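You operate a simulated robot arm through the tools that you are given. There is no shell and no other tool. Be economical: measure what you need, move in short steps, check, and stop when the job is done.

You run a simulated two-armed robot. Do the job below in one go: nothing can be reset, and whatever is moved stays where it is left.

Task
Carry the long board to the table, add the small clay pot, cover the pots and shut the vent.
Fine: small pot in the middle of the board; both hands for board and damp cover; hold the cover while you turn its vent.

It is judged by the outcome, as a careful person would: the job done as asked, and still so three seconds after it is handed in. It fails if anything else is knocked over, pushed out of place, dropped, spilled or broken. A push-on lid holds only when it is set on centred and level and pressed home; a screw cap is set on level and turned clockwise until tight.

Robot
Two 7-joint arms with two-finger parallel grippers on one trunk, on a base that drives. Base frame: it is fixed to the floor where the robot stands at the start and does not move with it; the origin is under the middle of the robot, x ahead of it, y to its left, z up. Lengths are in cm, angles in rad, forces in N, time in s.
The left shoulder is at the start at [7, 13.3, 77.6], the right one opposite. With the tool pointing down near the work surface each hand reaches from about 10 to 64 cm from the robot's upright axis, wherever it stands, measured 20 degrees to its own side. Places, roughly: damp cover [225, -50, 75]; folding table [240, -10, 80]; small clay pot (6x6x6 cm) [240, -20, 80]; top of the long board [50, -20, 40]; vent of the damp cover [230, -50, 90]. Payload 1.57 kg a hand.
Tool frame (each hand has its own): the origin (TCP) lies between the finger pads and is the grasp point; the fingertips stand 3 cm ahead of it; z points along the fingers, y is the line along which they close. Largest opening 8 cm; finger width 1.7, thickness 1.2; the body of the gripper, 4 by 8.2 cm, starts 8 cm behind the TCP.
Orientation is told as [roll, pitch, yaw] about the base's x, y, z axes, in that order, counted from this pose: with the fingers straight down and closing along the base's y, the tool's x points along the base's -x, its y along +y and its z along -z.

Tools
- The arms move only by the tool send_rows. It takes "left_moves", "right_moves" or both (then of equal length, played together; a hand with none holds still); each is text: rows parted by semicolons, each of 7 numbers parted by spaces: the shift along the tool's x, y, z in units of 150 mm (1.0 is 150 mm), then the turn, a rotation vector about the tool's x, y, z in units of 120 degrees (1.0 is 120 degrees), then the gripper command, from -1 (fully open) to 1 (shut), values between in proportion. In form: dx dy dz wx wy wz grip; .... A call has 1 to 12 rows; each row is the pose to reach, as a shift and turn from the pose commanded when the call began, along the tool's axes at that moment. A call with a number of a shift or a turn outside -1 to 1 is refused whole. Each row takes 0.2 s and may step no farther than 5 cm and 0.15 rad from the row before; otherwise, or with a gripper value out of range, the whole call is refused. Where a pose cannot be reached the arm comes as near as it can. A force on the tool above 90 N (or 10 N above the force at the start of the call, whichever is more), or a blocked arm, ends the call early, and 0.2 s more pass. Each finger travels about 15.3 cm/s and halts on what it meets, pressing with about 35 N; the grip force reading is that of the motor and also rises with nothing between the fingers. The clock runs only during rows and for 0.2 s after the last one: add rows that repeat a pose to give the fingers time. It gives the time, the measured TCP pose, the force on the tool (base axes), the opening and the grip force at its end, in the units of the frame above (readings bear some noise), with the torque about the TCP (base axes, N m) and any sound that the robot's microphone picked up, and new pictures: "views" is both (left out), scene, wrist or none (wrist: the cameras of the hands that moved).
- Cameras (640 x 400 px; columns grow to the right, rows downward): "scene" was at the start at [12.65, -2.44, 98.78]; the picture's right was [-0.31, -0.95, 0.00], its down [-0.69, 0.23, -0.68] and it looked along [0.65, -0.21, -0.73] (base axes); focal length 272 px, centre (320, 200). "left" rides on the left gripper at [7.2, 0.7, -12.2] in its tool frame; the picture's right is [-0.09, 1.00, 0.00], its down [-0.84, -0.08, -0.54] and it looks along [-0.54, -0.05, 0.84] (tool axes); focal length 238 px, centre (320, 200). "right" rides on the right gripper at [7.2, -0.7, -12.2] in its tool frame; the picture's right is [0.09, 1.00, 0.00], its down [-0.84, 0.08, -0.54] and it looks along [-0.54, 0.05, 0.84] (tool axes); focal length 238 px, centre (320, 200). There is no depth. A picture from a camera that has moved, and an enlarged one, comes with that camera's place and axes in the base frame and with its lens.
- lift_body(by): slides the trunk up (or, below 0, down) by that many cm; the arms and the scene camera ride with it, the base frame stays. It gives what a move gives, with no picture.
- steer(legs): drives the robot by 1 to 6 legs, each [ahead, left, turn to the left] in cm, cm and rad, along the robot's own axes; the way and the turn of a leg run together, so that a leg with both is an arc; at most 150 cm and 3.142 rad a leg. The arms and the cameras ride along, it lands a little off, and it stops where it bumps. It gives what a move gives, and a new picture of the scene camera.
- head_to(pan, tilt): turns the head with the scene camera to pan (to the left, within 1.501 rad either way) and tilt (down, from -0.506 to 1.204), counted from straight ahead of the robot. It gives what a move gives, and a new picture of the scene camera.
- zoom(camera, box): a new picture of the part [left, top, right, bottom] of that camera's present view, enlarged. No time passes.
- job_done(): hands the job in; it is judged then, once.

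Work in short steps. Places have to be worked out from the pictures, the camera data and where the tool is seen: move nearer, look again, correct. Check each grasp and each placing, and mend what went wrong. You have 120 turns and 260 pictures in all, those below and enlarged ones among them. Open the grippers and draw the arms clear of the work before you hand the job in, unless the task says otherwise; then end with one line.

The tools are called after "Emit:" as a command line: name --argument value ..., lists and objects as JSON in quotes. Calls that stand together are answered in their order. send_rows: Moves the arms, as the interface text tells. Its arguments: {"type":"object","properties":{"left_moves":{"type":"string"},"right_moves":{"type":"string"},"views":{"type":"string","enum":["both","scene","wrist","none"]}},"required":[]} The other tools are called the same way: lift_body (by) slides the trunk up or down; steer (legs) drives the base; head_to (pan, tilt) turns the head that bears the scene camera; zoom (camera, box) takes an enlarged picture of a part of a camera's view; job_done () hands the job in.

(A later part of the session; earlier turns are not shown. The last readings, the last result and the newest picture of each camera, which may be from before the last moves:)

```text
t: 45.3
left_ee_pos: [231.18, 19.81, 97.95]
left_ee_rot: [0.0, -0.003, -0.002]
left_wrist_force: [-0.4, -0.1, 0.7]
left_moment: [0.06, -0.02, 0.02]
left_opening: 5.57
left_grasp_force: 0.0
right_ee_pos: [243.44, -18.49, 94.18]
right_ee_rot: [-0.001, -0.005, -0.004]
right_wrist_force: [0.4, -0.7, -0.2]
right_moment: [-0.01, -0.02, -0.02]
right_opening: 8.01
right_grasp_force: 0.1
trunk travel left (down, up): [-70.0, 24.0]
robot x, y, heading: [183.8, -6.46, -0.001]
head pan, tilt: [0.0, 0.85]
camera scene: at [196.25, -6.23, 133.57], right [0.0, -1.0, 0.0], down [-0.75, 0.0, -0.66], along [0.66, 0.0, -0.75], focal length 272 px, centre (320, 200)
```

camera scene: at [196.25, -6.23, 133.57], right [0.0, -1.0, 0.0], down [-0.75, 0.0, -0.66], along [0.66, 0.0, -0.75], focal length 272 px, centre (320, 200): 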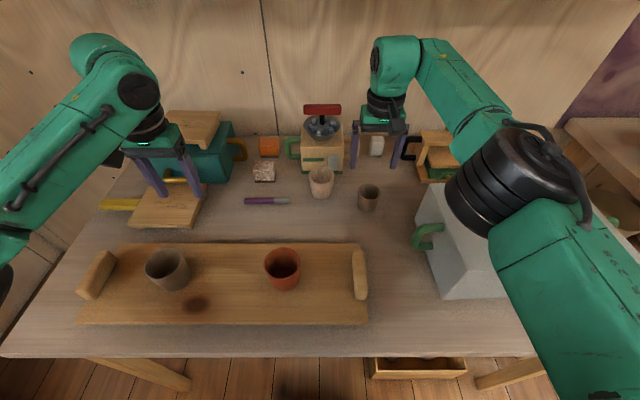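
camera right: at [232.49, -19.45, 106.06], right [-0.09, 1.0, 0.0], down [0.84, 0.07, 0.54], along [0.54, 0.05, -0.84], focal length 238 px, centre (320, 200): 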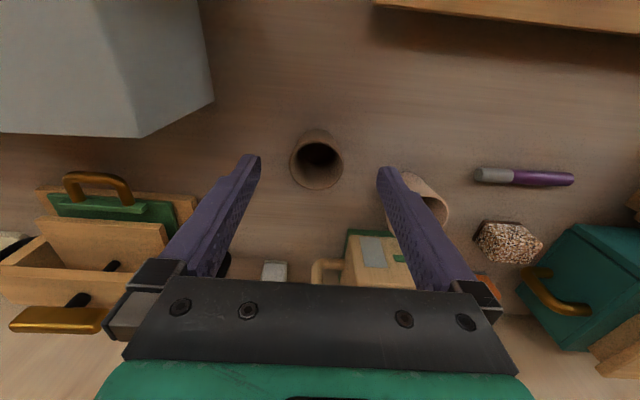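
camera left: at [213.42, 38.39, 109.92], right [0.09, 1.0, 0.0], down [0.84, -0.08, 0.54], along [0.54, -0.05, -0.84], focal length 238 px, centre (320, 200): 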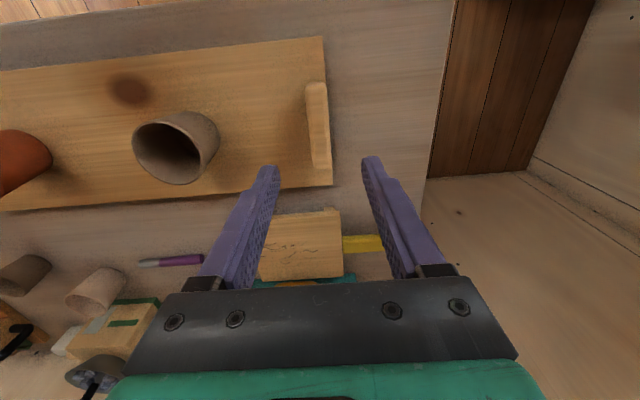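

I go down 4 cm with an x correction and check.

Emit:
send_rows --right_moves "0.04 -0.01 0.13 0 0 0 -1; 0.075 -0.02 0.27 0 0 0 -1" --views "wrist"

```text
t: 45.9
left_ee_pos: [231.7, 19.7, 97.9]
left_ee_rot: [0.005, 0.0, -0.002]
left_wrist_force: [0.0, -0.6, -0.2]
left_moment: [0.06, -0.03, 0.0]
left_opening: 5.61
left_grasp_force: 0.0
right_ee_pos: [242.66, -18.91, 89.85]
right_ee_rot: [-0.002, -0.002, -0.003]
right_wrist_force: [-1.1, -0.7, -0.2]
right_moment: [0.0, -0.02, -0.01]
right_opening: 7.98
right_grasp_force: 0.1
trunk travel left (down, up): [-70.0, 24.0]
robot x, y, heading: [183.61, -6.55, -0.0]
head pan, tilt: [0.0, 0.85]
camera right: at [235.3, -19.56, 102.04], right [-0.09, 1.0, 0.0], down [0.84, 0.08, 0.54], along [0.54, 0.05, -0.84], focal length 238 px, centre (320, 200)
```

right: 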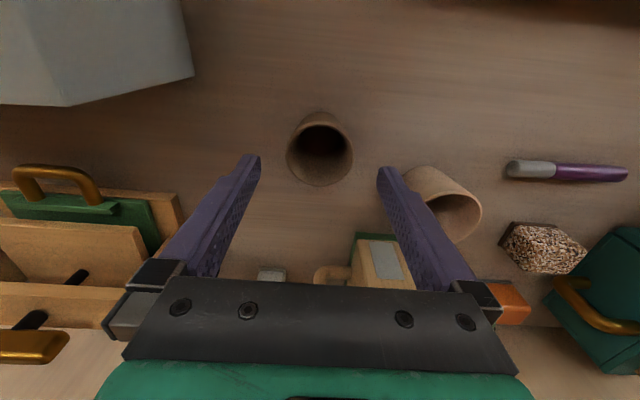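

Centred on the pot. I descend to TCP z≈81.5 and close.

Emit:
send_rows --right_moves "0.01 0 0.2 0 0 0 -1; 0.02 0 0.4 0 0 0 -1; 0.02 0 0.55 0 0 0 -1; 0.02 0 0.55 0 0 0 0; 0.02 0 0.55 0 0 0 0.6; 0.02 0 0.55 0 0 0 0.6; 0.02 0 0.55 0 0 0 0.6" --views "both"

```text
t: 47.5
left_ee_pos: [231.46, 19.81, 97.78]
left_ee_rot: [0.004, 0.0, -0.002]
left_wrist_force: [0.6, -0.4, 0.0]
left_moment: [0.03, 0.0, -0.01]
left_opening: 5.62
left_grasp_force: 0.0
right_ee_pos: [242.33, -18.9, 81.64]
right_ee_rot: [-0.002, -0.002, -0.003]
right_wrist_force: [0.3, 0.3, 0.7]
right_moment: [0.02, -0.01, 0.07]
right_opening: 5.66
right_grasp_force: 34.4
trunk travel left (down, up): [-70.0, 24.0]
robot x, y, heading: [183.65, -6.15, -0.003]
head pan, tilt: [0.0, 0.85]
camera scene: at [196.69, -6.25, 133.52], right [0.0, -1.0, 0.0], down [-0.75, 0.0, -0.66], along [0.66, 0.0, -0.75], focal length 272 px, centre (320, 200)
camera right: at [235.03, -19.6, 93.79], right [-0.09, 1.0, 0.0], down [0.84, 0.08, 0.54], along [0.54, 0.05, -0.84], focal length 238 px, centre (320, 200)
```

scene: 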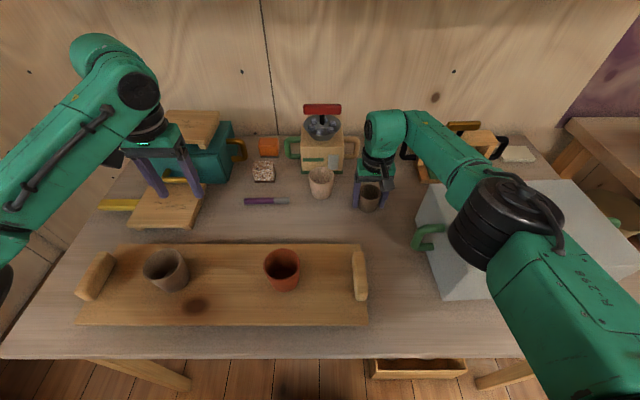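
right: 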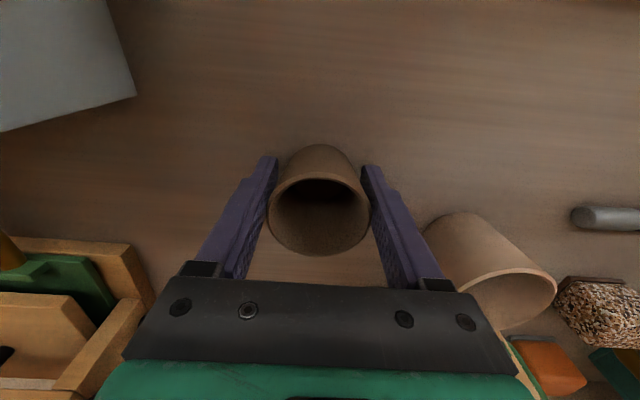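

Pot gripped (5.66 cm). I lift it straight up 14 cm.

Emit:
send_rows --right_moves "0 0 -0.15 0 0 0 0.6; 0 0 -0.35 0 0 0 0.6; 0 0 -0.6 0 0 0 0.6; 0.05 0 -0.8 0 0 0 0.6; 0.25 0 -0.93 0 0 0 0.6" --views "wrist"

Emit:
steer --legs '[[-8, 0, 0], [0, 12, 0]]'

```text
t: 48.7
left_ee_pos: [231.41, 19.78, 97.9]
left_ee_rot: [0.001, 0.0, -0.003]
left_wrist_force: [0.4, -0.5, -0.1]
left_moment: [-0.03, -0.02, 0.0]
left_opening: 5.63
left_grasp_force: 0.1
right_ee_pos: [238.63, -18.92, 95.67]
right_ee_rot: [-0.001, -0.003, -0.004]
right_wrist_force: [-0.1, 0.3, -1.1]
right_moment: [0.03, -0.04, 0.02]
right_opening: 5.66
right_grasp_force: 35.2
trunk travel left (down, up): [-70.0, 24.0]
robot x, y, heading: [183.85, -5.99, 0.002]
head pan, tilt: [0.0, 0.85]
camera right: at [231.16, -19.7, 107.79], right [-0.09, 1.0, 0.0], down [0.84, 0.07, 0.54], along [0.54, 0.05, -0.84], focal length 238 px, centre (320, 200)
```

right: 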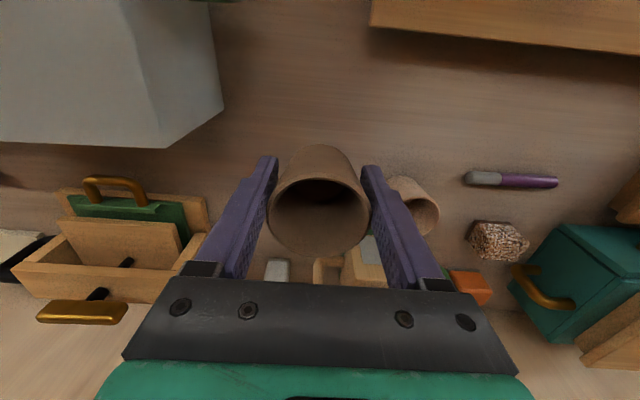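

```text
t: 50.6
left_ee_pos: [223.59, 31.6, 97.88]
left_ee_rot: [0.002, 0.001, -0.002]
left_wrist_force: [-0.3, -0.3, 0.4]
left_moment: [0.02, -0.01, -0.01]
left_opening: 5.57
left_grasp_force: 0.1
right_ee_pos: [230.79, -6.97, 95.6]
right_ee_rot: [-0.003, 0.0, -0.004]
right_wrist_force: [0.3, -1.5, -1.8]
right_moment: [-0.01, -0.01, 0.0]
right_opening: 5.66
right_grasp_force: 35.6
trunk travel left (down, up): [-70.0, 24.0]
robot x, y, heading: [175.62, 5.91, 0.001]
head pan, tilt: [0.0, 0.85]
camera scene: at [188.75, 5.52, 133.52], right [0.0, -1.0, 0.0], down [-0.75, 0.0, -0.66], along [0.66, 0.0, -0.75], focal length 272 px, centre (320, 200)
```

scene: 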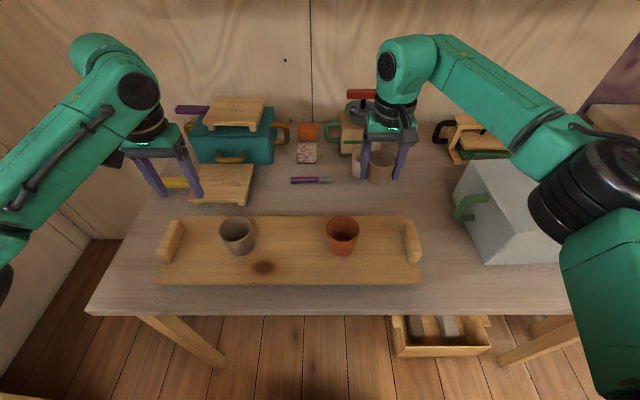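

Board centre is about (220.9, 11.8), with the pots at y≈0.6 and 23.6. I carry the small pot left behind them, then forward over the middle.

Emit:
send_rows --right_moves "0 0.15 -0.2 0 0 0 0.6; 0 0.4 -0.25 0 0 0 0.6; 0 0.7 -0.25 0 0 0 0.6; 0 0.98 -0.25 0 0 0 0.6" --views "none"

Emit:
send_rows --right_moves "0 0.27 0 0 0 0 0.6; 0.3 0.27 0 0 0 0 0.6; 0.6 0.27 0 0 0 0 0.6; 0.66 0.27 0.1 0 0 0 0.6; 0.66 0.27 0.3 0 0 0 0.6"

```text
t: 51.6
left_ee_pos: [223.51, 31.93, 97.75]
left_ee_rot: [-0.003, 0.0, -0.002]
left_wrist_force: [-0.1, 0.6, -0.8]
left_moment: [-0.03, 0.0, 0.0]
left_opening: 5.59
left_grasp_force: 0.0
right_ee_pos: [230.74, 8.07, 99.21]
right_ee_rot: [-0.002, -0.004, -0.003]
right_wrist_force: [0.8, 0.0, -0.8]
right_moment: [-0.07, 0.04, -0.03]
right_opening: 5.65
right_grasp_force: 35.3
trunk travel left (down, up): [-70.0, 24.0]
robot x, y, heading: [175.82, 5.79, -0.001]
head pan, tilt: [0.0, 0.85]
```

```text
t: 52.8
left_ee_pos: [223.63, 31.5, 97.84]
left_ee_rot: [0.002, 0.001, -0.002]
left_wrist_force: [-0.4, -0.1, 0.2]
left_moment: [-0.02, 0.01, 0.01]
left_opening: 5.58
left_grasp_force: 0.0
right_ee_pos: [220.89, 11.55, 94.68]
right_ee_rot: [0.0, 0.001, -0.005]
right_wrist_force: [0.1, 0.3, -1.6]
right_moment: [-0.04, 0.0, 0.01]
right_opening: 5.63
right_grasp_force: 34.9
right hand out of reach, approached as far as the arm can: row 1
trunk travel left (down, up): [-70.0, 24.0]
robot x, y, heading: [175.73, 5.41, -0.003]
head pan, tilt: [0.0, 0.85]
camera scene: at [188.87, 5.55, 133.51], right [0.0, -1.0, 0.0], down [-0.75, 0.0, -0.66], along [0.66, 0.0, -0.75], focal length 272 px, centre (320, 200)
camera right: at [213.57, 10.9, 106.81], right [-0.09, 1.0, 0.0], down [0.84, 0.07, 0.54], along [0.54, 0.05, -0.84], focal length 238 px, centre (320, 200)
```

scene: 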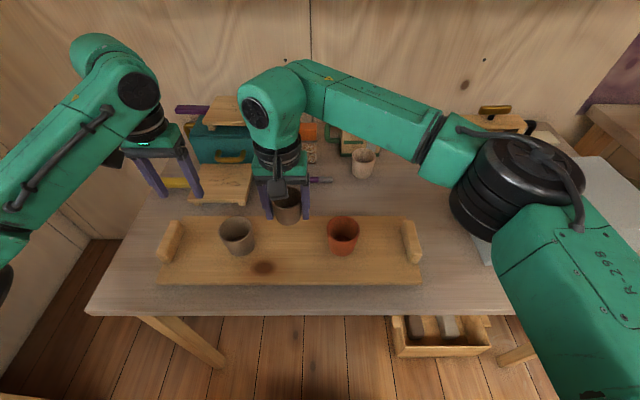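
right: 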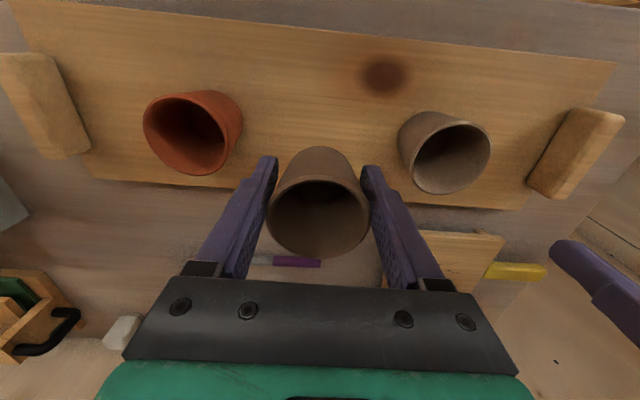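

Pot is centred above the middle. I descend 8 cm, then slowly to contact.

Emit:
send_rows --right_moves "0 0.01 0.2 0 0 0 0.6; 0 0.015 0.4 0 0 0 0.6; 0 0.015 0.53 0 0 0 0.6" --views "wrist"

Emit:
send_rows --right_moves "0 0 0.03 0 0 0 0.6; 0 0 0.06 0 0 0 0.6; 0 0 0.09 0 0 0 0.6; 0 0 0.12 0 0 0 0.6; 0 0 0.15 0 0 0 0.6" --views "wrist"

```text
t: 53.6
left_ee_pos: [223.57, 31.67, 97.83]
left_ee_rot: [-0.001, 0.0, -0.001]
left_wrist_force: [0.0, 0.1, -0.4]
left_moment: [-0.01, 0.03, -0.03]
left_opening: 5.6
left_grasp_force: 0.1
right_ee_pos: [220.94, 12.05, 86.69]
right_ee_rot: [-0.003, -0.002, -0.002]
right_wrist_force: [-0.3, -0.1, -0.4]
right_moment: [-0.01, 0.01, 0.03]
right_opening: 5.63
right_grasp_force: 34.6
trunk travel left (down, up): [-70.0, 24.0]
robot x, y, heading: [176.18, 5.63, -0.005]
head pan, tilt: [0.0, 0.85]
camera right: at [213.49, 11.31, 98.9], right [-0.09, 1.0, 0.0], down [0.84, 0.08, 0.54], along [0.54, 0.05, -0.84], focal length 238 px, centre (320, 200)
```

right: 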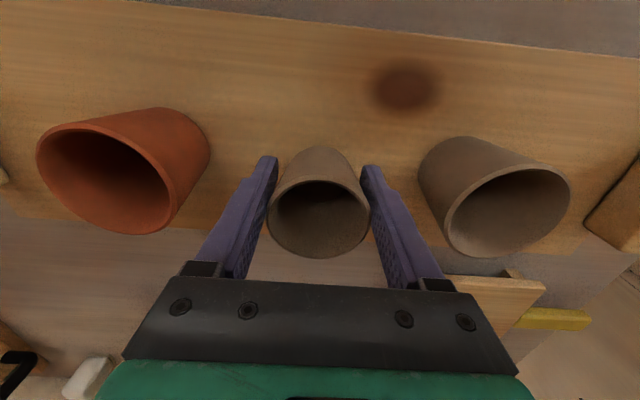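

```text
t: 54.8
left_ee_pos: [223.45, 31.78, 97.96]
left_ee_rot: [0.001, -0.001, -0.001]
left_wrist_force: [-0.7, -0.4, -0.5]
left_moment: [0.0, 0.0, 0.0]
left_opening: 5.61
left_grasp_force: 0.0
right_ee_pos: [220.65, 11.97, 84.79]
right_ee_rot: [0.0, -0.003, -0.005]
right_wrist_force: [-2.9, 0.0, 15.1]
right_moment: [0.0, -0.24, 0.03]
right_opening: 5.6
right_grasp_force: 35.3
trunk travel left (down, up): [-70.0, 24.0]
robot x, y, heading: [175.84, 5.57, -0.002]
head pan, tilt: [0.0, 0.85]
camera right: at [213.33, 11.32, 96.92], right [-0.09, 1.0, 0.0], down [0.83, 0.07, 0.55], along [0.54, 0.05, -0.84], focal length 238 px, centre (320, 200)
```

right: 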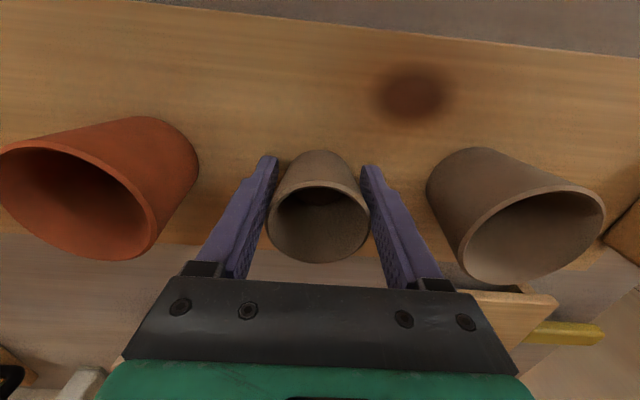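

Contact with the board at z≈84.8. I release the pot gently and rise straight up.

Emit:
send_rows --right_moves "0 0 -0.015 0 0 0 0.6; 0 0 -0.015 0 0 0 -0.5; 0 0 -0.015 0 0 0 -0.75; 0 0 -0.015 0 0 0 -0.75; 0 0 -0.15 0 0 0 -0.75; 0 0 -0.4 0 0 0 -0.75; 0 0 -0.7 0 0 0 -0.75; 0 0 -1 0 0 0 -0.75"

```text
t: 56.6
left_ee_pos: [223.44, 31.76, 97.88]
left_ee_rot: [0.0, -0.001, -0.003]
left_wrist_force: [1.3, -0.8, -0.5]
left_moment: [0.0, 0.01, 0.01]
left_opening: 5.6
left_grasp_force: 0.0
right_ee_pos: [220.98, 11.98, 99.7]
right_ee_rot: [-0.002, 0.0, -0.004]
right_wrist_force: [0.1, 0.3, -0.4]
right_moment: [-0.02, -0.03, 0.05]
right_opening: 7.01
right_grasp_force: 0.1
trunk travel left (down, up): [-70.0, 24.0]
robot x, y, heading: [175.8, 5.64, -0.004]
head pan, tilt: [0.0, 0.85]
camera scene: at [188.65, 5.67, 133.52], right [0.0, -1.0, 0.0], down [-0.75, 0.0, -0.66], along [0.66, 0.0, -0.75], focal length 272 px, centre (320, 200)
camera right: at [213.53, 11.38, 111.8], right [-0.09, 1.0, 0.0], down [0.84, 0.08, 0.54], along [0.54, 0.05, -0.84], focal length 238 px, centre (320, 200)
```

scene: 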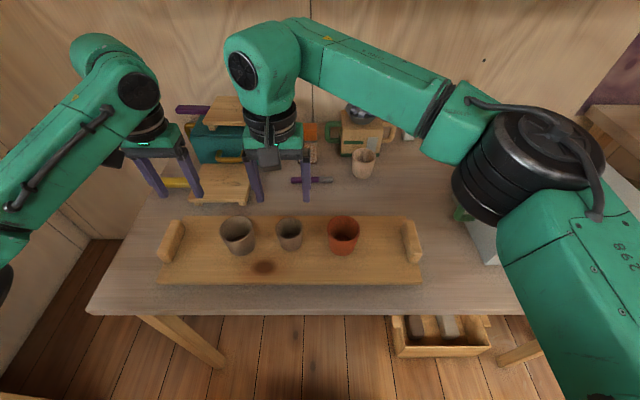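
right: 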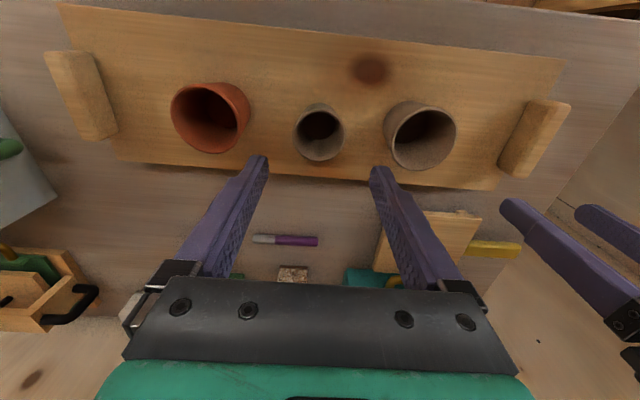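

The three pots stand in line with the small one centred. I bring the right hand back to its own side, then drive in front of the cover.

Emit:
send_rows --right_moves "0 -0.3 -0.1 0 0 0 -1; 0 -0.6 -0.2 0 0 0 -1; 0 -1 -0.3 0 0 0 -1; 0 -1 -0.3 0 0 0 -1" --left_moves "0 0 -0.15 0 0 0 -1; 0 0 -0.3 0 0 0 -1; 0 0 -0.4 0 0 0 -1; 0 0 -0.4 0 0 0 -1" --views "none"

Emit:
send_rows --right_moves "0 -0.3 0 0 0 0 -1; 0 -0.6 0 0 0 0 -1; 0 -1 0 0 0 0 -1; 0 -1 0 0 0 0 -1" --views "none"

Emit:
steer --legs '[[-5, 0, 0], [0, -54, 0]]'

```text
refused: row 3 steps farther than a row can; nothing moved
```

```text
refused: row 3 steps farther than a row can; nothing moved
```

```text
t: 60.2
left_ee_pos: [218.48, -22.12, 97.81]
left_ee_rot: [0.001, -0.001, -0.002]
left_wrist_force: [-0.3, -0.4, -1.0]
left_moment: [0.0, 0.0, 0.05]
left_opening: 5.59
left_grasp_force: 0.0
right_ee_pos: [215.81, -41.79, 99.53]
right_ee_rot: [-0.002, -0.001, -0.006]
right_wrist_force: [-0.5, -0.6, 0.1]
right_moment: [-0.01, -0.02, -0.01]
right_opening: 7.03
right_grasp_force: 0.1
trunk travel left (down, up): [-70.0, 24.0]
robot x, y, heading: [170.72, -48.15, -0.001]
head pan, tilt: [0.0, 0.85]
camera scene: at [183.62, -48.09, 133.52], right [0.0, -1.0, 0.0], down [-0.75, 0.0, -0.66], along [0.66, 0.0, -0.75], focal length 272 px, centre (320, 200)
```

scene: 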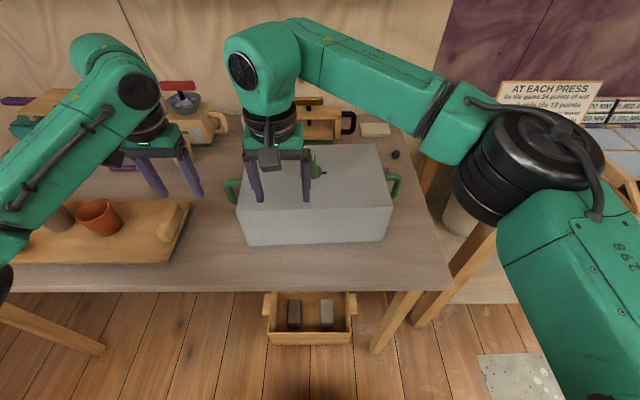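

The arm rows were refused for step size, but the drive went safely. I now move the right hand to the right in 5 cm steps and raise both.

Emit:
send_rows --right_moves "0 -0.25 -0.1 0 0 0 -1; 0 -0.5 -0.2 0 0 0 -1; 0 -0.75 -0.3 0 0 0 -1; 0 -1 -0.35 0 0 0 -1" --left_moves "0 0 -0.15 0 0 0 -1; 0 0 -0.3 0 0 0 -1; 0 0 -0.4 0 0 0 -1; 0 0 -0.4 0 0 0 -1" --views "none"

Emit:
send_rows --right_moves "0 -0.3 0 0 0 0 -1; 0 -0.6 0 0 0 0 -1; 0 -0.9 0 0 0 0 -1; 0 -0.95 0 0 0 0 -1" --views "none"

Emit:
head_to --pan 0 --tilt 0.75

Emit:
zoom --camera "scene" --box '[210, 130, 420, 262]'

```text
t: 61.2
left_ee_pos: [218.56, -22.2, 103.82]
left_ee_rot: [0.003, 0.0, -0.004]
left_wrist_force: [0.0, 0.4, 0.1]
left_moment: [0.02, 0.01, 0.0]
left_opening: 8.02
left_grasp_force: 0.1
right_ee_pos: [215.71, -56.9, 104.82]
right_ee_rot: [-0.003, -0.003, -0.005]
right_wrist_force: [0.9, -0.1, 0.6]
right_moment: [0.01, -0.02, -0.02]
right_opening: 8.0
right_grasp_force: 0.1
trunk travel left (down, up): [-70.0, 24.0]
robot x, y, heading: [170.92, -48.26, -0.003]
head pan, tilt: [0.0, 0.85]
```

```text
t: 62.2
left_ee_pos: [218.56, -22.09, 103.85]
left_ee_rot: [0.003, 0.0, -0.004]
left_wrist_force: [-0.1, 0.4, 0.6]
left_moment: [0.02, -0.06, -0.02]
left_opening: 8.02
left_grasp_force: 0.0
right_ee_pos: [215.64, -71.05, 104.87]
right_ee_rot: [-0.003, -0.002, -0.004]
right_wrist_force: [0.7, 0.0, 0.4]
right_moment: [0.02, 0.01, -0.05]
right_opening: 8.02
right_grasp_force: 0.1
trunk travel left (down, up): [-70.0, 24.0]
robot x, y, heading: [170.73, -48.22, -0.002]
head pan, tilt: [0.0, 0.85]
```

```text
t: 62.9
left_ee_pos: [218.58, -22.21, 103.8]
left_ee_rot: [0.002, 0.0, -0.003]
left_wrist_force: [-0.7, 0.0, -0.6]
left_moment: [0.0, 0.02, 0.02]
left_opening: 7.99
left_grasp_force: 0.0
right_ee_pos: [215.74, -71.09, 104.92]
right_ee_rot: [-0.003, -0.003, -0.005]
right_wrist_force: [-0.5, -0.1, 0.0]
right_moment: [-0.01, -0.02, -0.01]
right_opening: 7.99
right_grasp_force: 0.0
trunk travel left (down, up): [-70.0, 24.0]
robot x, y, heading: [170.67, -48.32, -0.003]
head pan, tilt: [0.0, 0.75]
camera scene: at [184.09, -48.13, 134.32], right [0.0, -1.0, 0.0], down [-0.68, 0.0, -0.73], along [0.73, 0.0, -0.68], focal length 272 px, centre (320, 200)
```

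scene: 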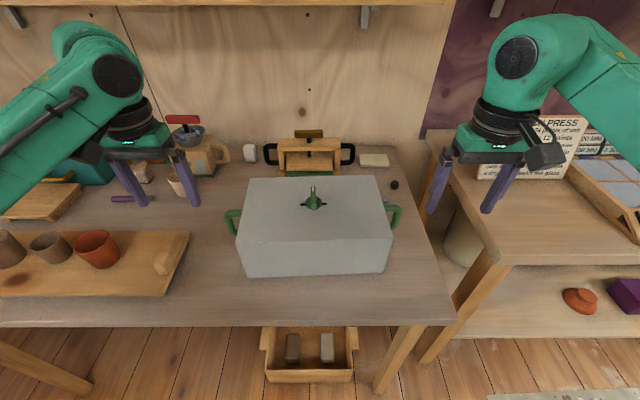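

```text
3.03 times, centred on (315, 196) of scene
camera zoom: at [184.09, -48.13, 134.32], right [0.0, -1.0, 0.0], down [-0.68, 0.0, -0.73], along [0.73, 0.0, -0.68], focal length 825 px, centre (335, 212)
```

zoom: 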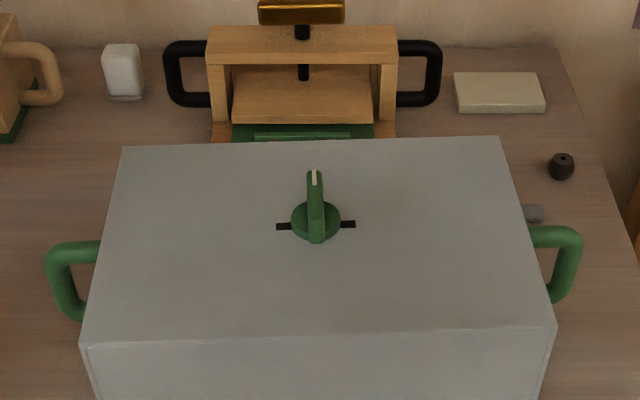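

The cover sits with top z≈90.7, centre about (229.3,-46.8), yaw ≈ +0.05. I align the robot with it: ahead 5.7, right 1.1, turn +0.05, then zoom the vent.

Emit:
steer --legs '[[5.7, -1.1, 0], [0, 0, 0.05]]'

Emit:
zoom --camera "scene" --box '[215, 160, 425, 291]'

Emit:
zoom --camera "scene" --box '[284, 180, 344, 218]'

```text
t: 64.2
left_ee_pos: [222.85, -20.96, 103.89]
left_ee_rot: [0.001, -0.002, 0.048]
left_wrist_force: [-1.2, 0.1, -0.3]
left_moment: [0.01, 0.0, 0.0]
left_opening: 8.0
left_grasp_force: 0.0
right_ee_pos: [222.35, -69.87, 105.01]
right_ee_rot: [-0.002, -0.004, 0.045]
right_wrist_force: [-0.5, 1.1, 0.7]
right_moment: [0.03, -0.07, -0.02]
right_opening: 8.0
right_grasp_force: 0.1
trunk travel left (down, up): [-70.0, 24.0]
robot x, y, heading: [176.76, -49.06, 0.043]
head pan, tilt: [0.0, 0.75]
camera scene: at [189.57, -48.69, 134.35], right [0.05, -1.0, 0.0], down [-0.68, -0.03, -0.73], along [0.73, 0.03, -0.68], focal length 272 px, centre (320, 200)
```

scene: 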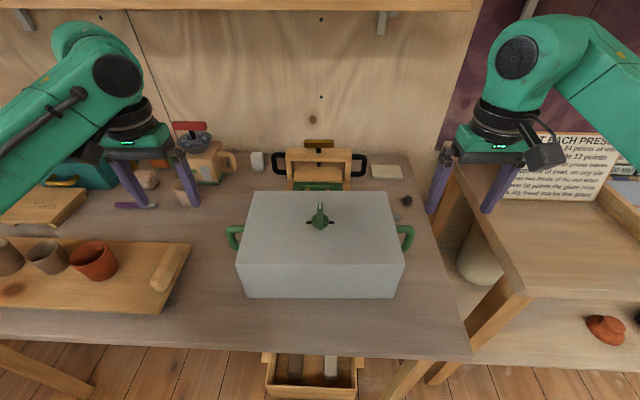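

```text
3.05 times, centred on (320, 226) of scene
camera zoom: at [189.57, -48.69, 134.35], right [0.05, -1.0, 0.0], down [-0.68, -0.03, -0.73], along [0.73, 0.03, -0.68], focal length 829 px, centre (320, 122)
```

zoom: 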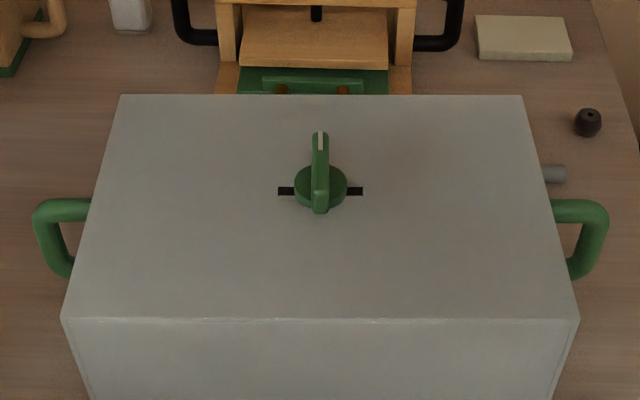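

```text
10.53 times, centred on (314, 199) of scene
camera zoom: at [189.57, -48.69, 134.35], right [0.05, -1.0, 0.0], down [-0.68, -0.03, -0.73], along [0.73, 0.03, -0.68], focal length 2865 px, centre (383, 210)
```

zoom: 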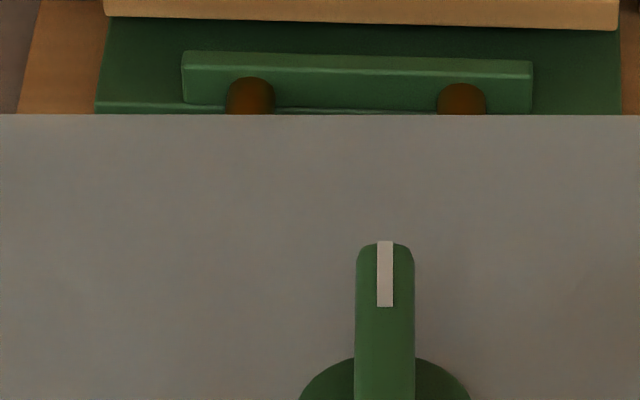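

The cover is now square to the robot; handle loops at ±21 cm, top arms at z≈88.5. I turn both hands 90° so the fingers close along x.

Emit:
send_rows --left_moves "0 0 0 0 0 0.0625 -1; 0 0 0 0 0 0.125 -1; 0 0 0 0 0 0.1875 -1; 0 0 0 0 0 0.25 -1; 0 0 0 0 0 0.3125 -1; 0 0 0 0 0 0.375 -1; 0 0 0 0 0 0.4375 -1; 0 0 0 0 0 0.5 -1; 0 0 0 0 0 0.5625 -1; 0 0 0 0 0 0.625 -1; 0 0 0 0 0 0.6875 -1; 0 0 0 0 0 0.75 -1" --right_moves "0 0 0 0 0 -0.0625 -1; 0 0 0 0 0 -0.125 -1; 0 0 0 0 0 -0.1875 -1; 0 0 0 0 0 -0.25 -1; 0 0 0 0 0 -0.3125 -1; 0 0 0 0 0 -0.375 -1; 0 0 0 0 0 -0.4375 -1; 0 0 0 0 0 -0.5 -1; 0 0 0 0 0 -0.5625 -1; 0 0 0 0 0 -0.625 -1; 0 0 0 0 0 -0.6875 -1; 0 0 0 0 0 -0.75 -1"

```text
t: 66.8
left_ee_pos: [222.9, -20.8, 103.7]
left_ee_rot: [0.0, 0.002, -1.526]
left_wrist_force: [0.2, -0.6, -0.2]
left_moment: [0.0, 0.01, -0.02]
left_opening: 8.01
left_grasp_force: 0.0
right_ee_pos: [198.02, -58.28, 106.31]
right_ee_rot: [-0.007, 0.005, 1.603]
right_wrist_force: [-0.7, -0.5, 0.0]
right_moment: [0.04, -0.03, 0.01]
right_opening: 8.0
right_grasp_force: 0.0
right hand out of reach, approached as far as the arm can: row 4, 5, 6, 7, 8, 9, 10, 11, 12
trunk travel left (down, up): [-70.0, 24.0]
robot x, y, heading: [176.61, -49.08, 0.049]
head pan, tilt: [0.0, 0.75]
camera scene: at [189.75, -48.62, 134.33], right [0.05, -1.0, 0.0], down [-0.68, -0.03, -0.73], along [0.73, 0.03, -0.68], focal length 272 px, centre (320, 200)
camera right: at [198.7, -65.38, 118.54], right [-0.99, -0.12, -0.01], down [-0.11, 0.84, 0.54], along [-0.06, 0.53, -0.84], focal length 238 px, centre (320, 200)
camera left: at [223.23, -13.72, 115.9], right [1.0, -0.05, 0.0], down [-0.04, -0.84, 0.54], along [-0.03, -0.54, -0.84], focal length 238 px, centre (320, 200)
```

scene: 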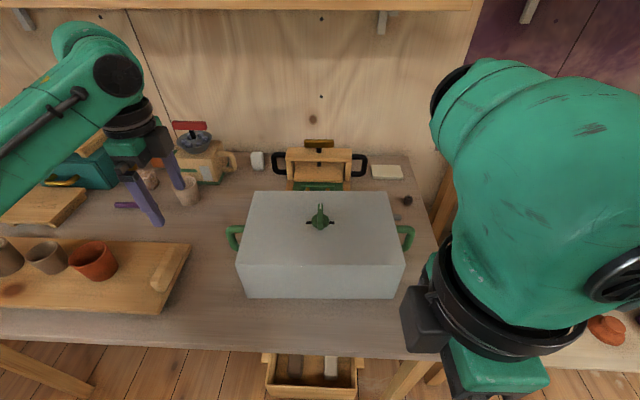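
right: 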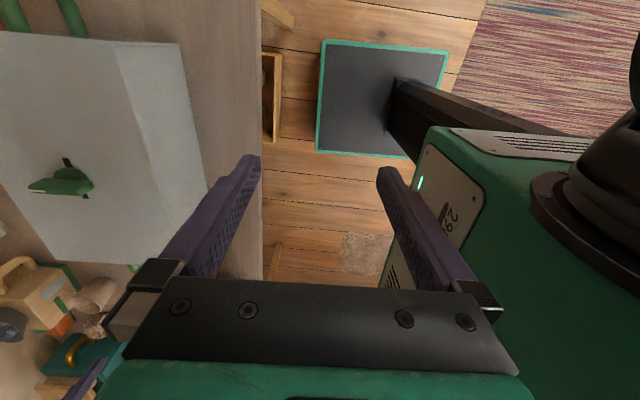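
left: 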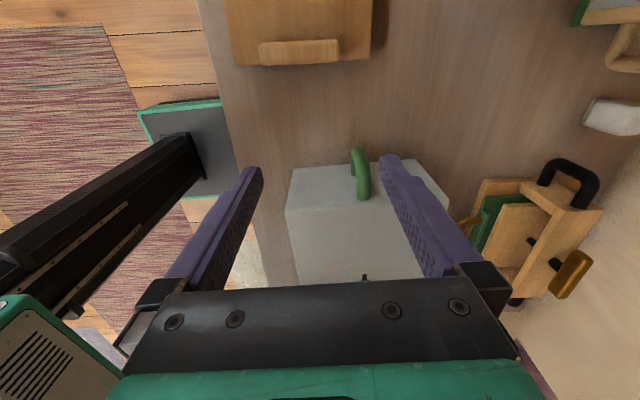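

The left turned fine, but the right cannot turn that way and was drawn back. I turn the right hand back the way it came.

Emit:
send_rows --right_moves "0 0 0 0 0 0.0625 -1; 0 0 0 0 0 0.125 -1; 0 0 0 0 0 0.1875 -1; 0 0 0 0 0 0.25 -1; 0 0 0 0 0 0.3125 -1; 0 0 0 0 0 0.375 -1; 0 0 0 0 0 0.4375 -1; 0 0 0 0 0 0.5 -1; 0 0 0 0 0 0.5625 -1; 0 0 0 0 0 0.625 -1; 0 0 0 0 0 0.6875 -1; 0 0 0 0 0 0.75 -1" --views "scene"

```text
t: 69.2
left_ee_pos: [222.91, -20.8, 103.81]
left_ee_rot: [0.001, 0.002, -1.523]
left_wrist_force: [0.0, 0.5, 0.4]
left_moment: [0.0, 0.03, -0.01]
left_opening: 7.99
left_grasp_force: 0.1
right_ee_pos: [198.33, -58.99, 106.13]
right_ee_rot: [-0.019, 0.006, 0.291]
right_wrist_force: [9.6, -13.7, -0.9]
right_moment: [1.82, 1.13, 1.4]
right_opening: 8.0
right_grasp_force: 0.0
trunk travel left (down, up): [-70.0, 24.0]
robot x, y, heading: [176.83, -49.28, 0.047]
head pan, tilt: [0.0, 0.75]
stopped in row 11 (right hand): the force on the tool passed its limit (the readings are from after the stop); the commanded pose is now the measured one
camera scene: at [189.78, -48.61, 134.32], right [0.05, -1.0, 0.0], down [-0.68, -0.03, -0.73], along [0.73, 0.03, -0.68], focal length 272 px, centre (320, 200)
```

scene: 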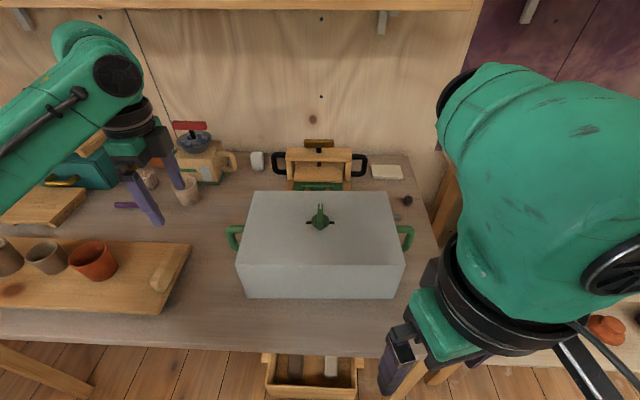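

The right hand brushed the robot's own arm and stopped. I move it forward and outward, away from the trunk.

Emit:
send_rows --right_moves "-0.16 -0.15 0 0 0 0 -1; -0.32 -0.3 0 0 0 0 -1; -0.48 -0.45 0 0 0 0 -1; -0.65 -0.61 0 0 0 0 -1; -0.85 -0.75 0 0 0 0 -1" --views "scene"

```text
t: 70.4
left_ee_pos: [223.09, -20.83, 103.8]
left_ee_rot: [-0.001, 0.002, -1.526]
left_wrist_force: [0.2, -0.7, 0.0]
left_moment: [0.02, 0.02, -0.03]
left_opening: 8.0
left_grasp_force: 0.1
right_ee_pos: [213.79, -65.89, 106.24]
right_ee_rot: [-0.017, 0.006, 0.292]
right_wrist_force: [0.7, 0.4, -0.4]
right_moment: [0.01, 0.03, -0.01]
right_opening: 8.01
right_grasp_force: 0.1
trunk travel left (down, up): [-70.0, 24.0]
robot x, y, heading: [176.86, -49.46, 0.05]
head pan, tilt: [0.0, 0.75]
camera scene: at [189.91, -48.6, 134.31], right [0.05, -1.0, 0.0], down [-0.68, -0.03, -0.73], along [0.73, 0.03, -0.68], focal length 272 px, centre (320, 200)
```

scene: 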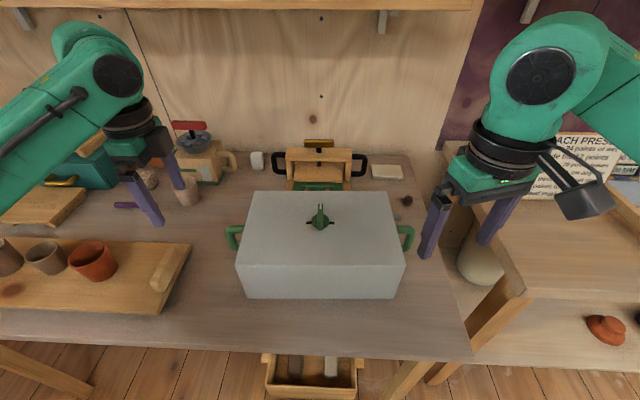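

Good. I turn the right hand the other way (base yaw −), same sense as the left.

Emit:
send_rows --right_moves "0 0 0 0 0 0.06 -1; 0 0 0 0 0 0.12 -1; 0 0 0 0 0 0.18 -1; 0 0 0 0 0 0.24 -1; 0 0 0 0 0 0.3 -1; 0 0 0 0 0 0.36 -1; 0 0 0 0 0 0.42 -1; 0 0 0 0 0 0.48 -1; 0 0 0 0 0 0.54 -1; 0 0 0 0 0 0.6 -1; 0 0 0 0 0 0.66 -1; 0 0 0 0 0 0.72 -1" --views "scene"

```text
t: 73.0
left_ee_pos: [222.96, -20.9, 103.87]
left_ee_rot: [0.0, 0.002, -1.524]
left_wrist_force: [0.1, 0.2, 0.3]
left_moment: [0.0, 0.03, 0.0]
left_opening: 7.98
left_grasp_force: 0.0
right_ee_pos: [213.72, -66.03, 106.24]
right_ee_rot: [-0.006, -0.018, -1.222]
right_wrist_force: [0.7, -0.3, 0.5]
right_moment: [0.0, 0.0, 0.0]
right_opening: 7.98
right_grasp_force: 0.2
trunk travel left (down, up): [-70.0, 24.0]
robot x, y, heading: [176.54, -49.09, 0.052]
head pan, tilt: [0.0, 0.75]
camera scene: at [189.78, -48.6, 134.32], right [0.05, -1.0, 0.0], down [-0.68, -0.03, -0.73], along [0.73, 0.03, -0.68], focal length 272 px, centre (320, 200)
```

scene: 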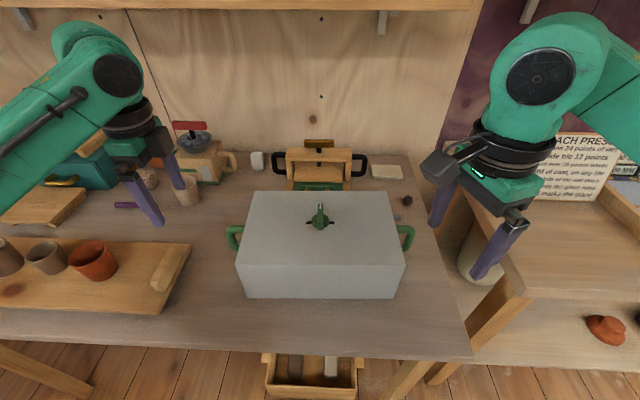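

The right turns fine this way. I finish its rotation and bring both hands above the loops at z≈98–100.

Emit:
send_rows --right_moves "-0.07 0.17 0.08 0.003 0 0.05 -1; -0.15 0.34 0.16 0.006 0 0.1 -1; -0.23 0.51 0.24 0.0086 0 0.144 -1; -0.3 0.68 0.32 0.0086 0 0.144 -1; -0.38 0.855 0.4 0.0086 0 0.144 -1" --left_moves "-0.08 0.07 0.08 0 0 0 -1; -0.16 0.14 0.16 0 0 0 -1; -0.24 0.21 0.24 0 0 0 -1; -0.32 0.28 0.32 0 0 0 -1; -0.4 0.34 0.4 0 0 0 -1"

```text
t: 74.2
left_ee_pos: [228.48, -26.57, 97.78]
left_ee_rot: [-0.004, 0.002, -1.524]
left_wrist_force: [0.3, -1.1, 0.5]
left_moment: [0.04, 0.02, 0.01]
left_opening: 8.01
left_grasp_force: 0.1
right_ee_pos: [227.88, -66.96, 100.22]
right_ee_rot: [-0.019, -0.02, -1.521]
right_wrist_force: [0.4, -0.3, -0.2]
right_moment: [0.02, 0.04, 0.02]
right_opening: 8.0
right_grasp_force: 0.1
trunk travel left (down, up): [-70.0, 24.0]
robot x, y, heading: [176.28, -49.09, 0.044]
head pan, tilt: [0.0, 0.75]
camera scene: at [189.96, -48.62, 134.3], right [0.05, -1.0, 0.0], down [-0.68, -0.03, -0.73], along [0.73, 0.03, -0.68], focal length 272 px, centre (320, 200)
camera right: at [226.99, -59.72, 112.14], right [0.99, 0.14, -0.02], down [0.13, -0.82, 0.56], along [0.06, -0.55, -0.83], focal length 238 px, centre (320, 200)
camera left: at [228.78, -19.43, 109.81], right [1.0, -0.05, 0.0], down [-0.04, -0.84, 0.54], along [-0.03, -0.54, -0.84], focal length 238 px, centre (320, 200)
```

scene: 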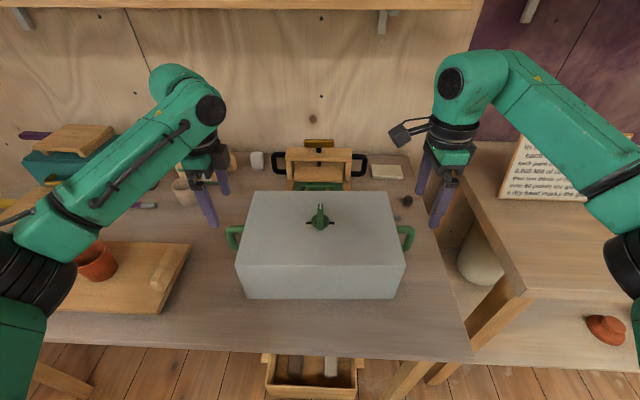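
right: 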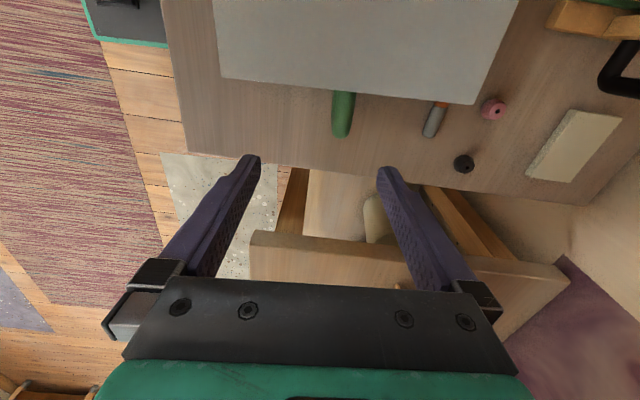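
left: 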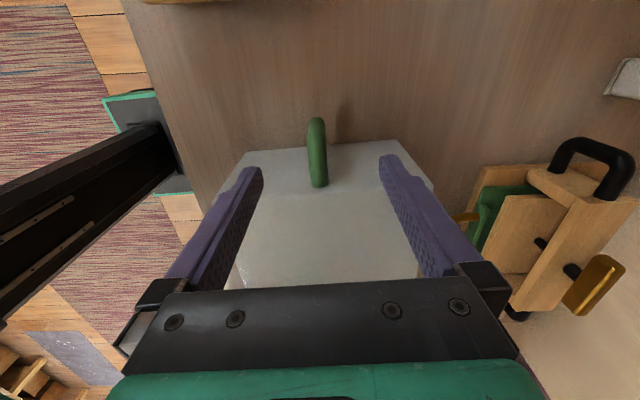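

Handle loops at x≈228.1 (left) and x≈229.8 (right), fingers straddle both. I level the right hand and descend to z≈87.5.

Emit:
send_rows --right_moves "0.01 0.04 0.2 -0.005 0.005 0 -1; 0.02 0.08 0.4 -0.0095 0.0095 0 -1; 0.035 0.13 0.62 -0.0095 0.0095 0 -1; 0.035 0.13 0.84 -0.0095 0.0095 0 -1" --left_moves "0 -0.01 0.16 0 0 0 -1; -0.003 -0.02 0.33 0 0 0 -1; -0.007 -0.025 0.5 0 0 0 -1; -0.007 -0.025 0.685 0 0 0 -1"

```text
t: 75.2
left_ee_pos: [227.95, -26.64, 87.37]
left_ee_rot: [0.003, 0.001, -1.524]
left_wrist_force: [0.3, -0.4, 0.3]
left_moment: [-0.06, 0.04, -0.03]
left_opening: 8.01
left_grasp_force: 0.0
right_ee_pos: [229.47, -66.69, 87.58]
right_ee_rot: [0.001, 0.001, -1.52]
right_wrist_force: [0.6, -0.5, -0.6]
right_moment: [0.02, -0.04, 0.03]
right_opening: 8.02
right_grasp_force: 0.2
trunk travel left (down, up): [-70.0, 24.0]
robot x, y, heading: [176.5, -49.2, 0.052]
head pan, tilt: [0.0, 0.75]
camera scene: at [189.89, -48.62, 134.32], right [0.05, -1.0, 0.0], down [-0.68, -0.03, -0.73], along [0.73, 0.03, -0.68], focal length 272 px, centre (320, 200)
camera right: at [228.37, -59.56, 99.64], right [0.99, 0.14, 0.0], down [0.12, -0.83, 0.54], along [0.08, -0.54, -0.84], focal length 238 px, centre (320, 200)
camera left: at [228.31, -19.5, 99.52], right [1.0, -0.04, 0.0], down [-0.04, -0.84, 0.54], along [-0.02, -0.54, -0.84], focal length 238 px, centre (320, 200)
```

scene: 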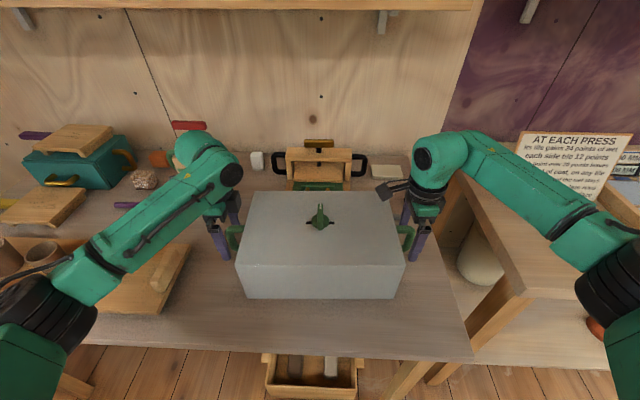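
right: 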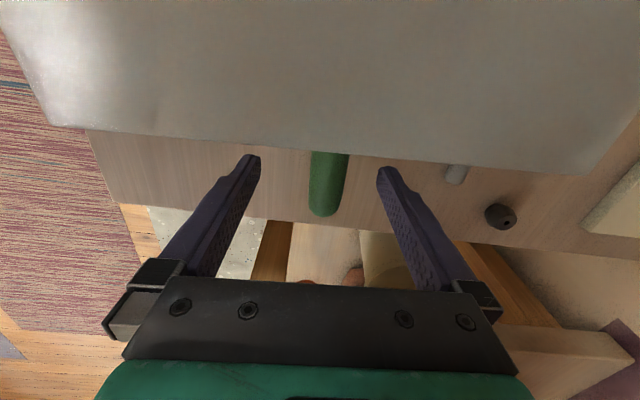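
left: 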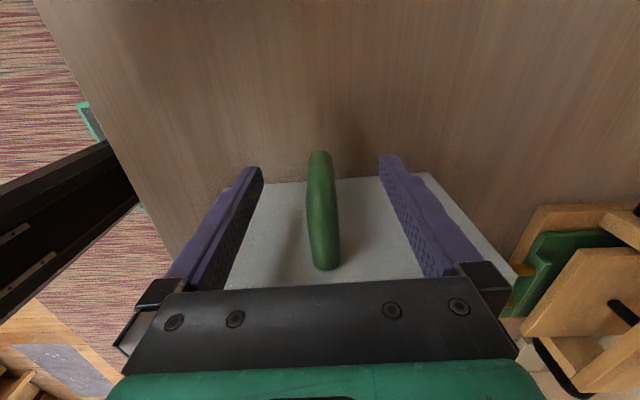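

Both loops lie between the fingers. I close both grippers.

Emit:
send_rows --right_moves "0 0 0 0 0 0 -0.3; 0 0 0 0 0 0 0.2; 0 0 0 0 0 0 0.7; 0 0 0 0 0 0 1; 0 0 0 0 0 0 1" --left_moves "0 0 0 0 0 0 -0.3; 0 0 0 0 0 0 0.2; 0 0 0 0 0 0 0.7; 0 0 0 0 0 0 1; 0 0 0 0 0 0 1"

```text
t: 76.4
left_ee_pos: [227.91, -26.68, 87.43]
left_ee_rot: [0.0, 0.002, -1.524]
left_wrist_force: [-0.4, -0.6, 0.4]
left_moment: [0.22, -0.24, -0.03]
left_opening: 1.77
left_grasp_force: 33.0
right_ee_pos: [229.48, -66.58, 87.5]
right_ee_rot: [0.002, 0.0, -1.521]
right_wrist_force: [-0.4, 0.8, -0.6]
right_moment: [0.17, 0.39, -0.2]
right_opening: 1.78
right_grasp_force: 32.6
trunk travel left (down, up): [-70.0, 24.0]
robot x, y, heading: [176.16, -49.32, 0.049]
head pan, tilt: [0.0, 0.75]
camera scene: at [189.82, -48.6, 134.31], right [0.05, -1.0, 0.0], down [-0.68, -0.03, -0.73], along [0.73, 0.03, -0.68], focal length 272 px, centre (320, 200)
camera right: at [228.32, -59.55, 99.69], right [0.99, 0.14, 0.0], down [0.12, -0.83, 0.54], along [0.08, -0.54, -0.84], focal length 238 px, centre (320, 200)
camera left: at [228.26, -19.5, 99.53], right [1.0, -0.05, 0.0], down [-0.04, -0.84, 0.54], along [-0.03, -0.54, -0.84], focal length 238 px, centre (320, 200)
```

scene: 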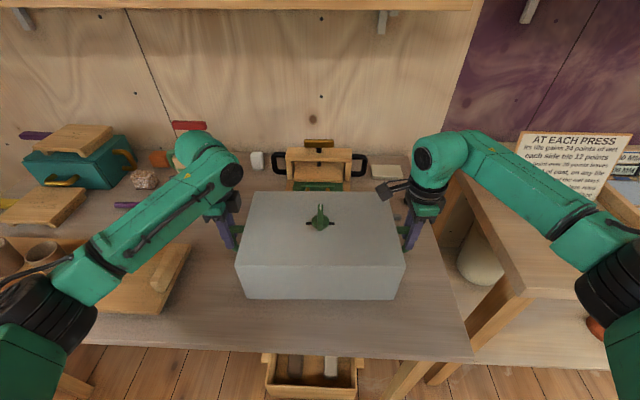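
right: 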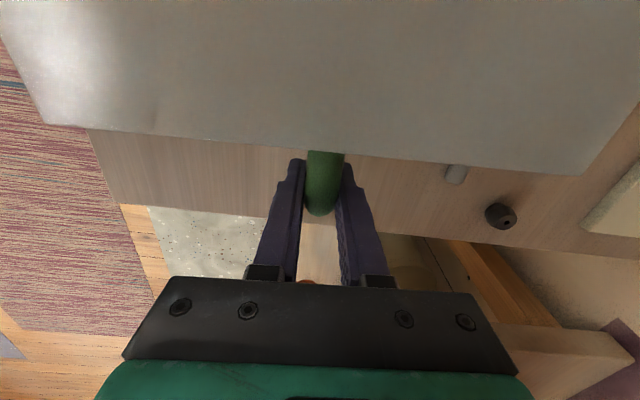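
left: 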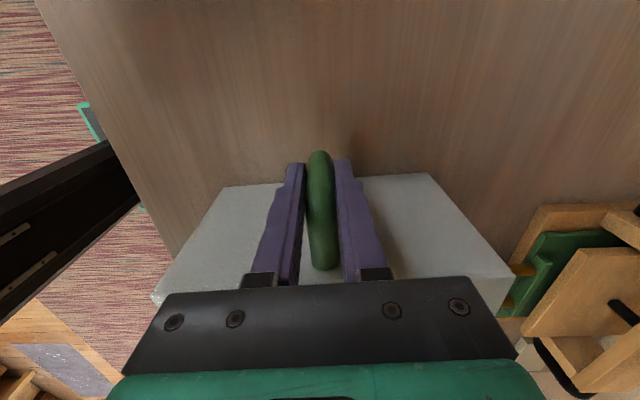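

Both loops gripped at 1.77 cm. I lift with the trunk: 17 cm.

Emit:
lift_body --by 3

Emit:
lift_body --by 15

Emit:
head_to --pan 0.2 --tilt 0.85

```text
t: 77.1
left_ee_pos: [227.96, -26.73, 90.43]
left_ee_rot: [-0.002, 0.002, -1.524]
left_wrist_force: [0.0, -1.7, -2.5]
left_moment: [0.11, -0.29, -0.05]
left_opening: 1.79
left_grasp_force: 32.3
right_ee_pos: [229.51, -66.57, 90.6]
right_ee_rot: [0.001, -0.002, -1.52]
right_wrist_force: [-0.1, 0.8, -1.7]
right_moment: [0.1, 0.35, -0.18]
right_opening: 1.78
right_grasp_force: 32.7
trunk travel left (down, up): [-73.0, 21.0]
robot x, y, heading: [176.22, -49.34, 0.049]
head pan, tilt: [0.0, 0.75]
```

```text
t: 78.9
left_ee_pos: [227.96, -26.64, 105.51]
left_ee_rot: [-0.002, 0.0, -1.523]
left_wrist_force: [-0.3, -1.9, -2.3]
left_moment: [0.05, -0.26, -0.03]
left_opening: 1.76
left_grasp_force: 32.3
right_ee_pos: [229.54, -66.67, 105.56]
right_ee_rot: [0.002, -0.002, -1.519]
right_wrist_force: [0.6, 1.6, -1.9]
right_moment: [0.07, 0.27, -0.13]
right_opening: 1.76
right_grasp_force: 32.7
trunk travel left (down, up): [-88.0, 6.0]
robot x, y, heading: [176.28, -49.31, 0.047]
head pan, tilt: [0.0, 0.75]
```

```text
t: 79.6
left_ee_pos: [227.93, -26.65, 105.55]
left_ee_rot: [-0.001, 0.002, -1.522]
left_wrist_force: [-0.8, -1.2, -2.2]
left_moment: [0.02, -0.29, -0.07]
left_opening: 1.79
left_grasp_force: 32.4
right_ee_pos: [229.63, -66.61, 105.58]
right_ee_rot: [0.0, -0.001, -1.52]
right_wrist_force: [1.1, 1.0, -1.8]
right_moment: [0.01, 0.32, -0.17]
right_opening: 1.77
right_grasp_force: 32.8
trunk travel left (down, up): [-88.0, 6.0]
robot x, y, heading: [176.21, -49.12, 0.045]
head pan, tilt: [0.201, 0.85]
camera scene: at [189.18, -47.07, 151.51], right [0.24, -0.97, 0.0], down [-0.73, -0.18, -0.66], along [0.64, 0.16, -0.75], focal length 272 px, centre (320, 200)
```

scene: 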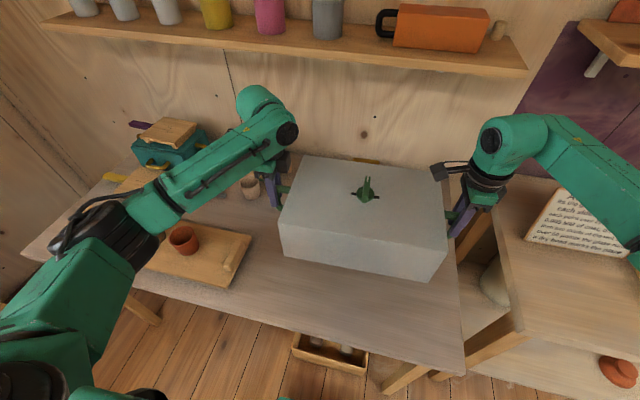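

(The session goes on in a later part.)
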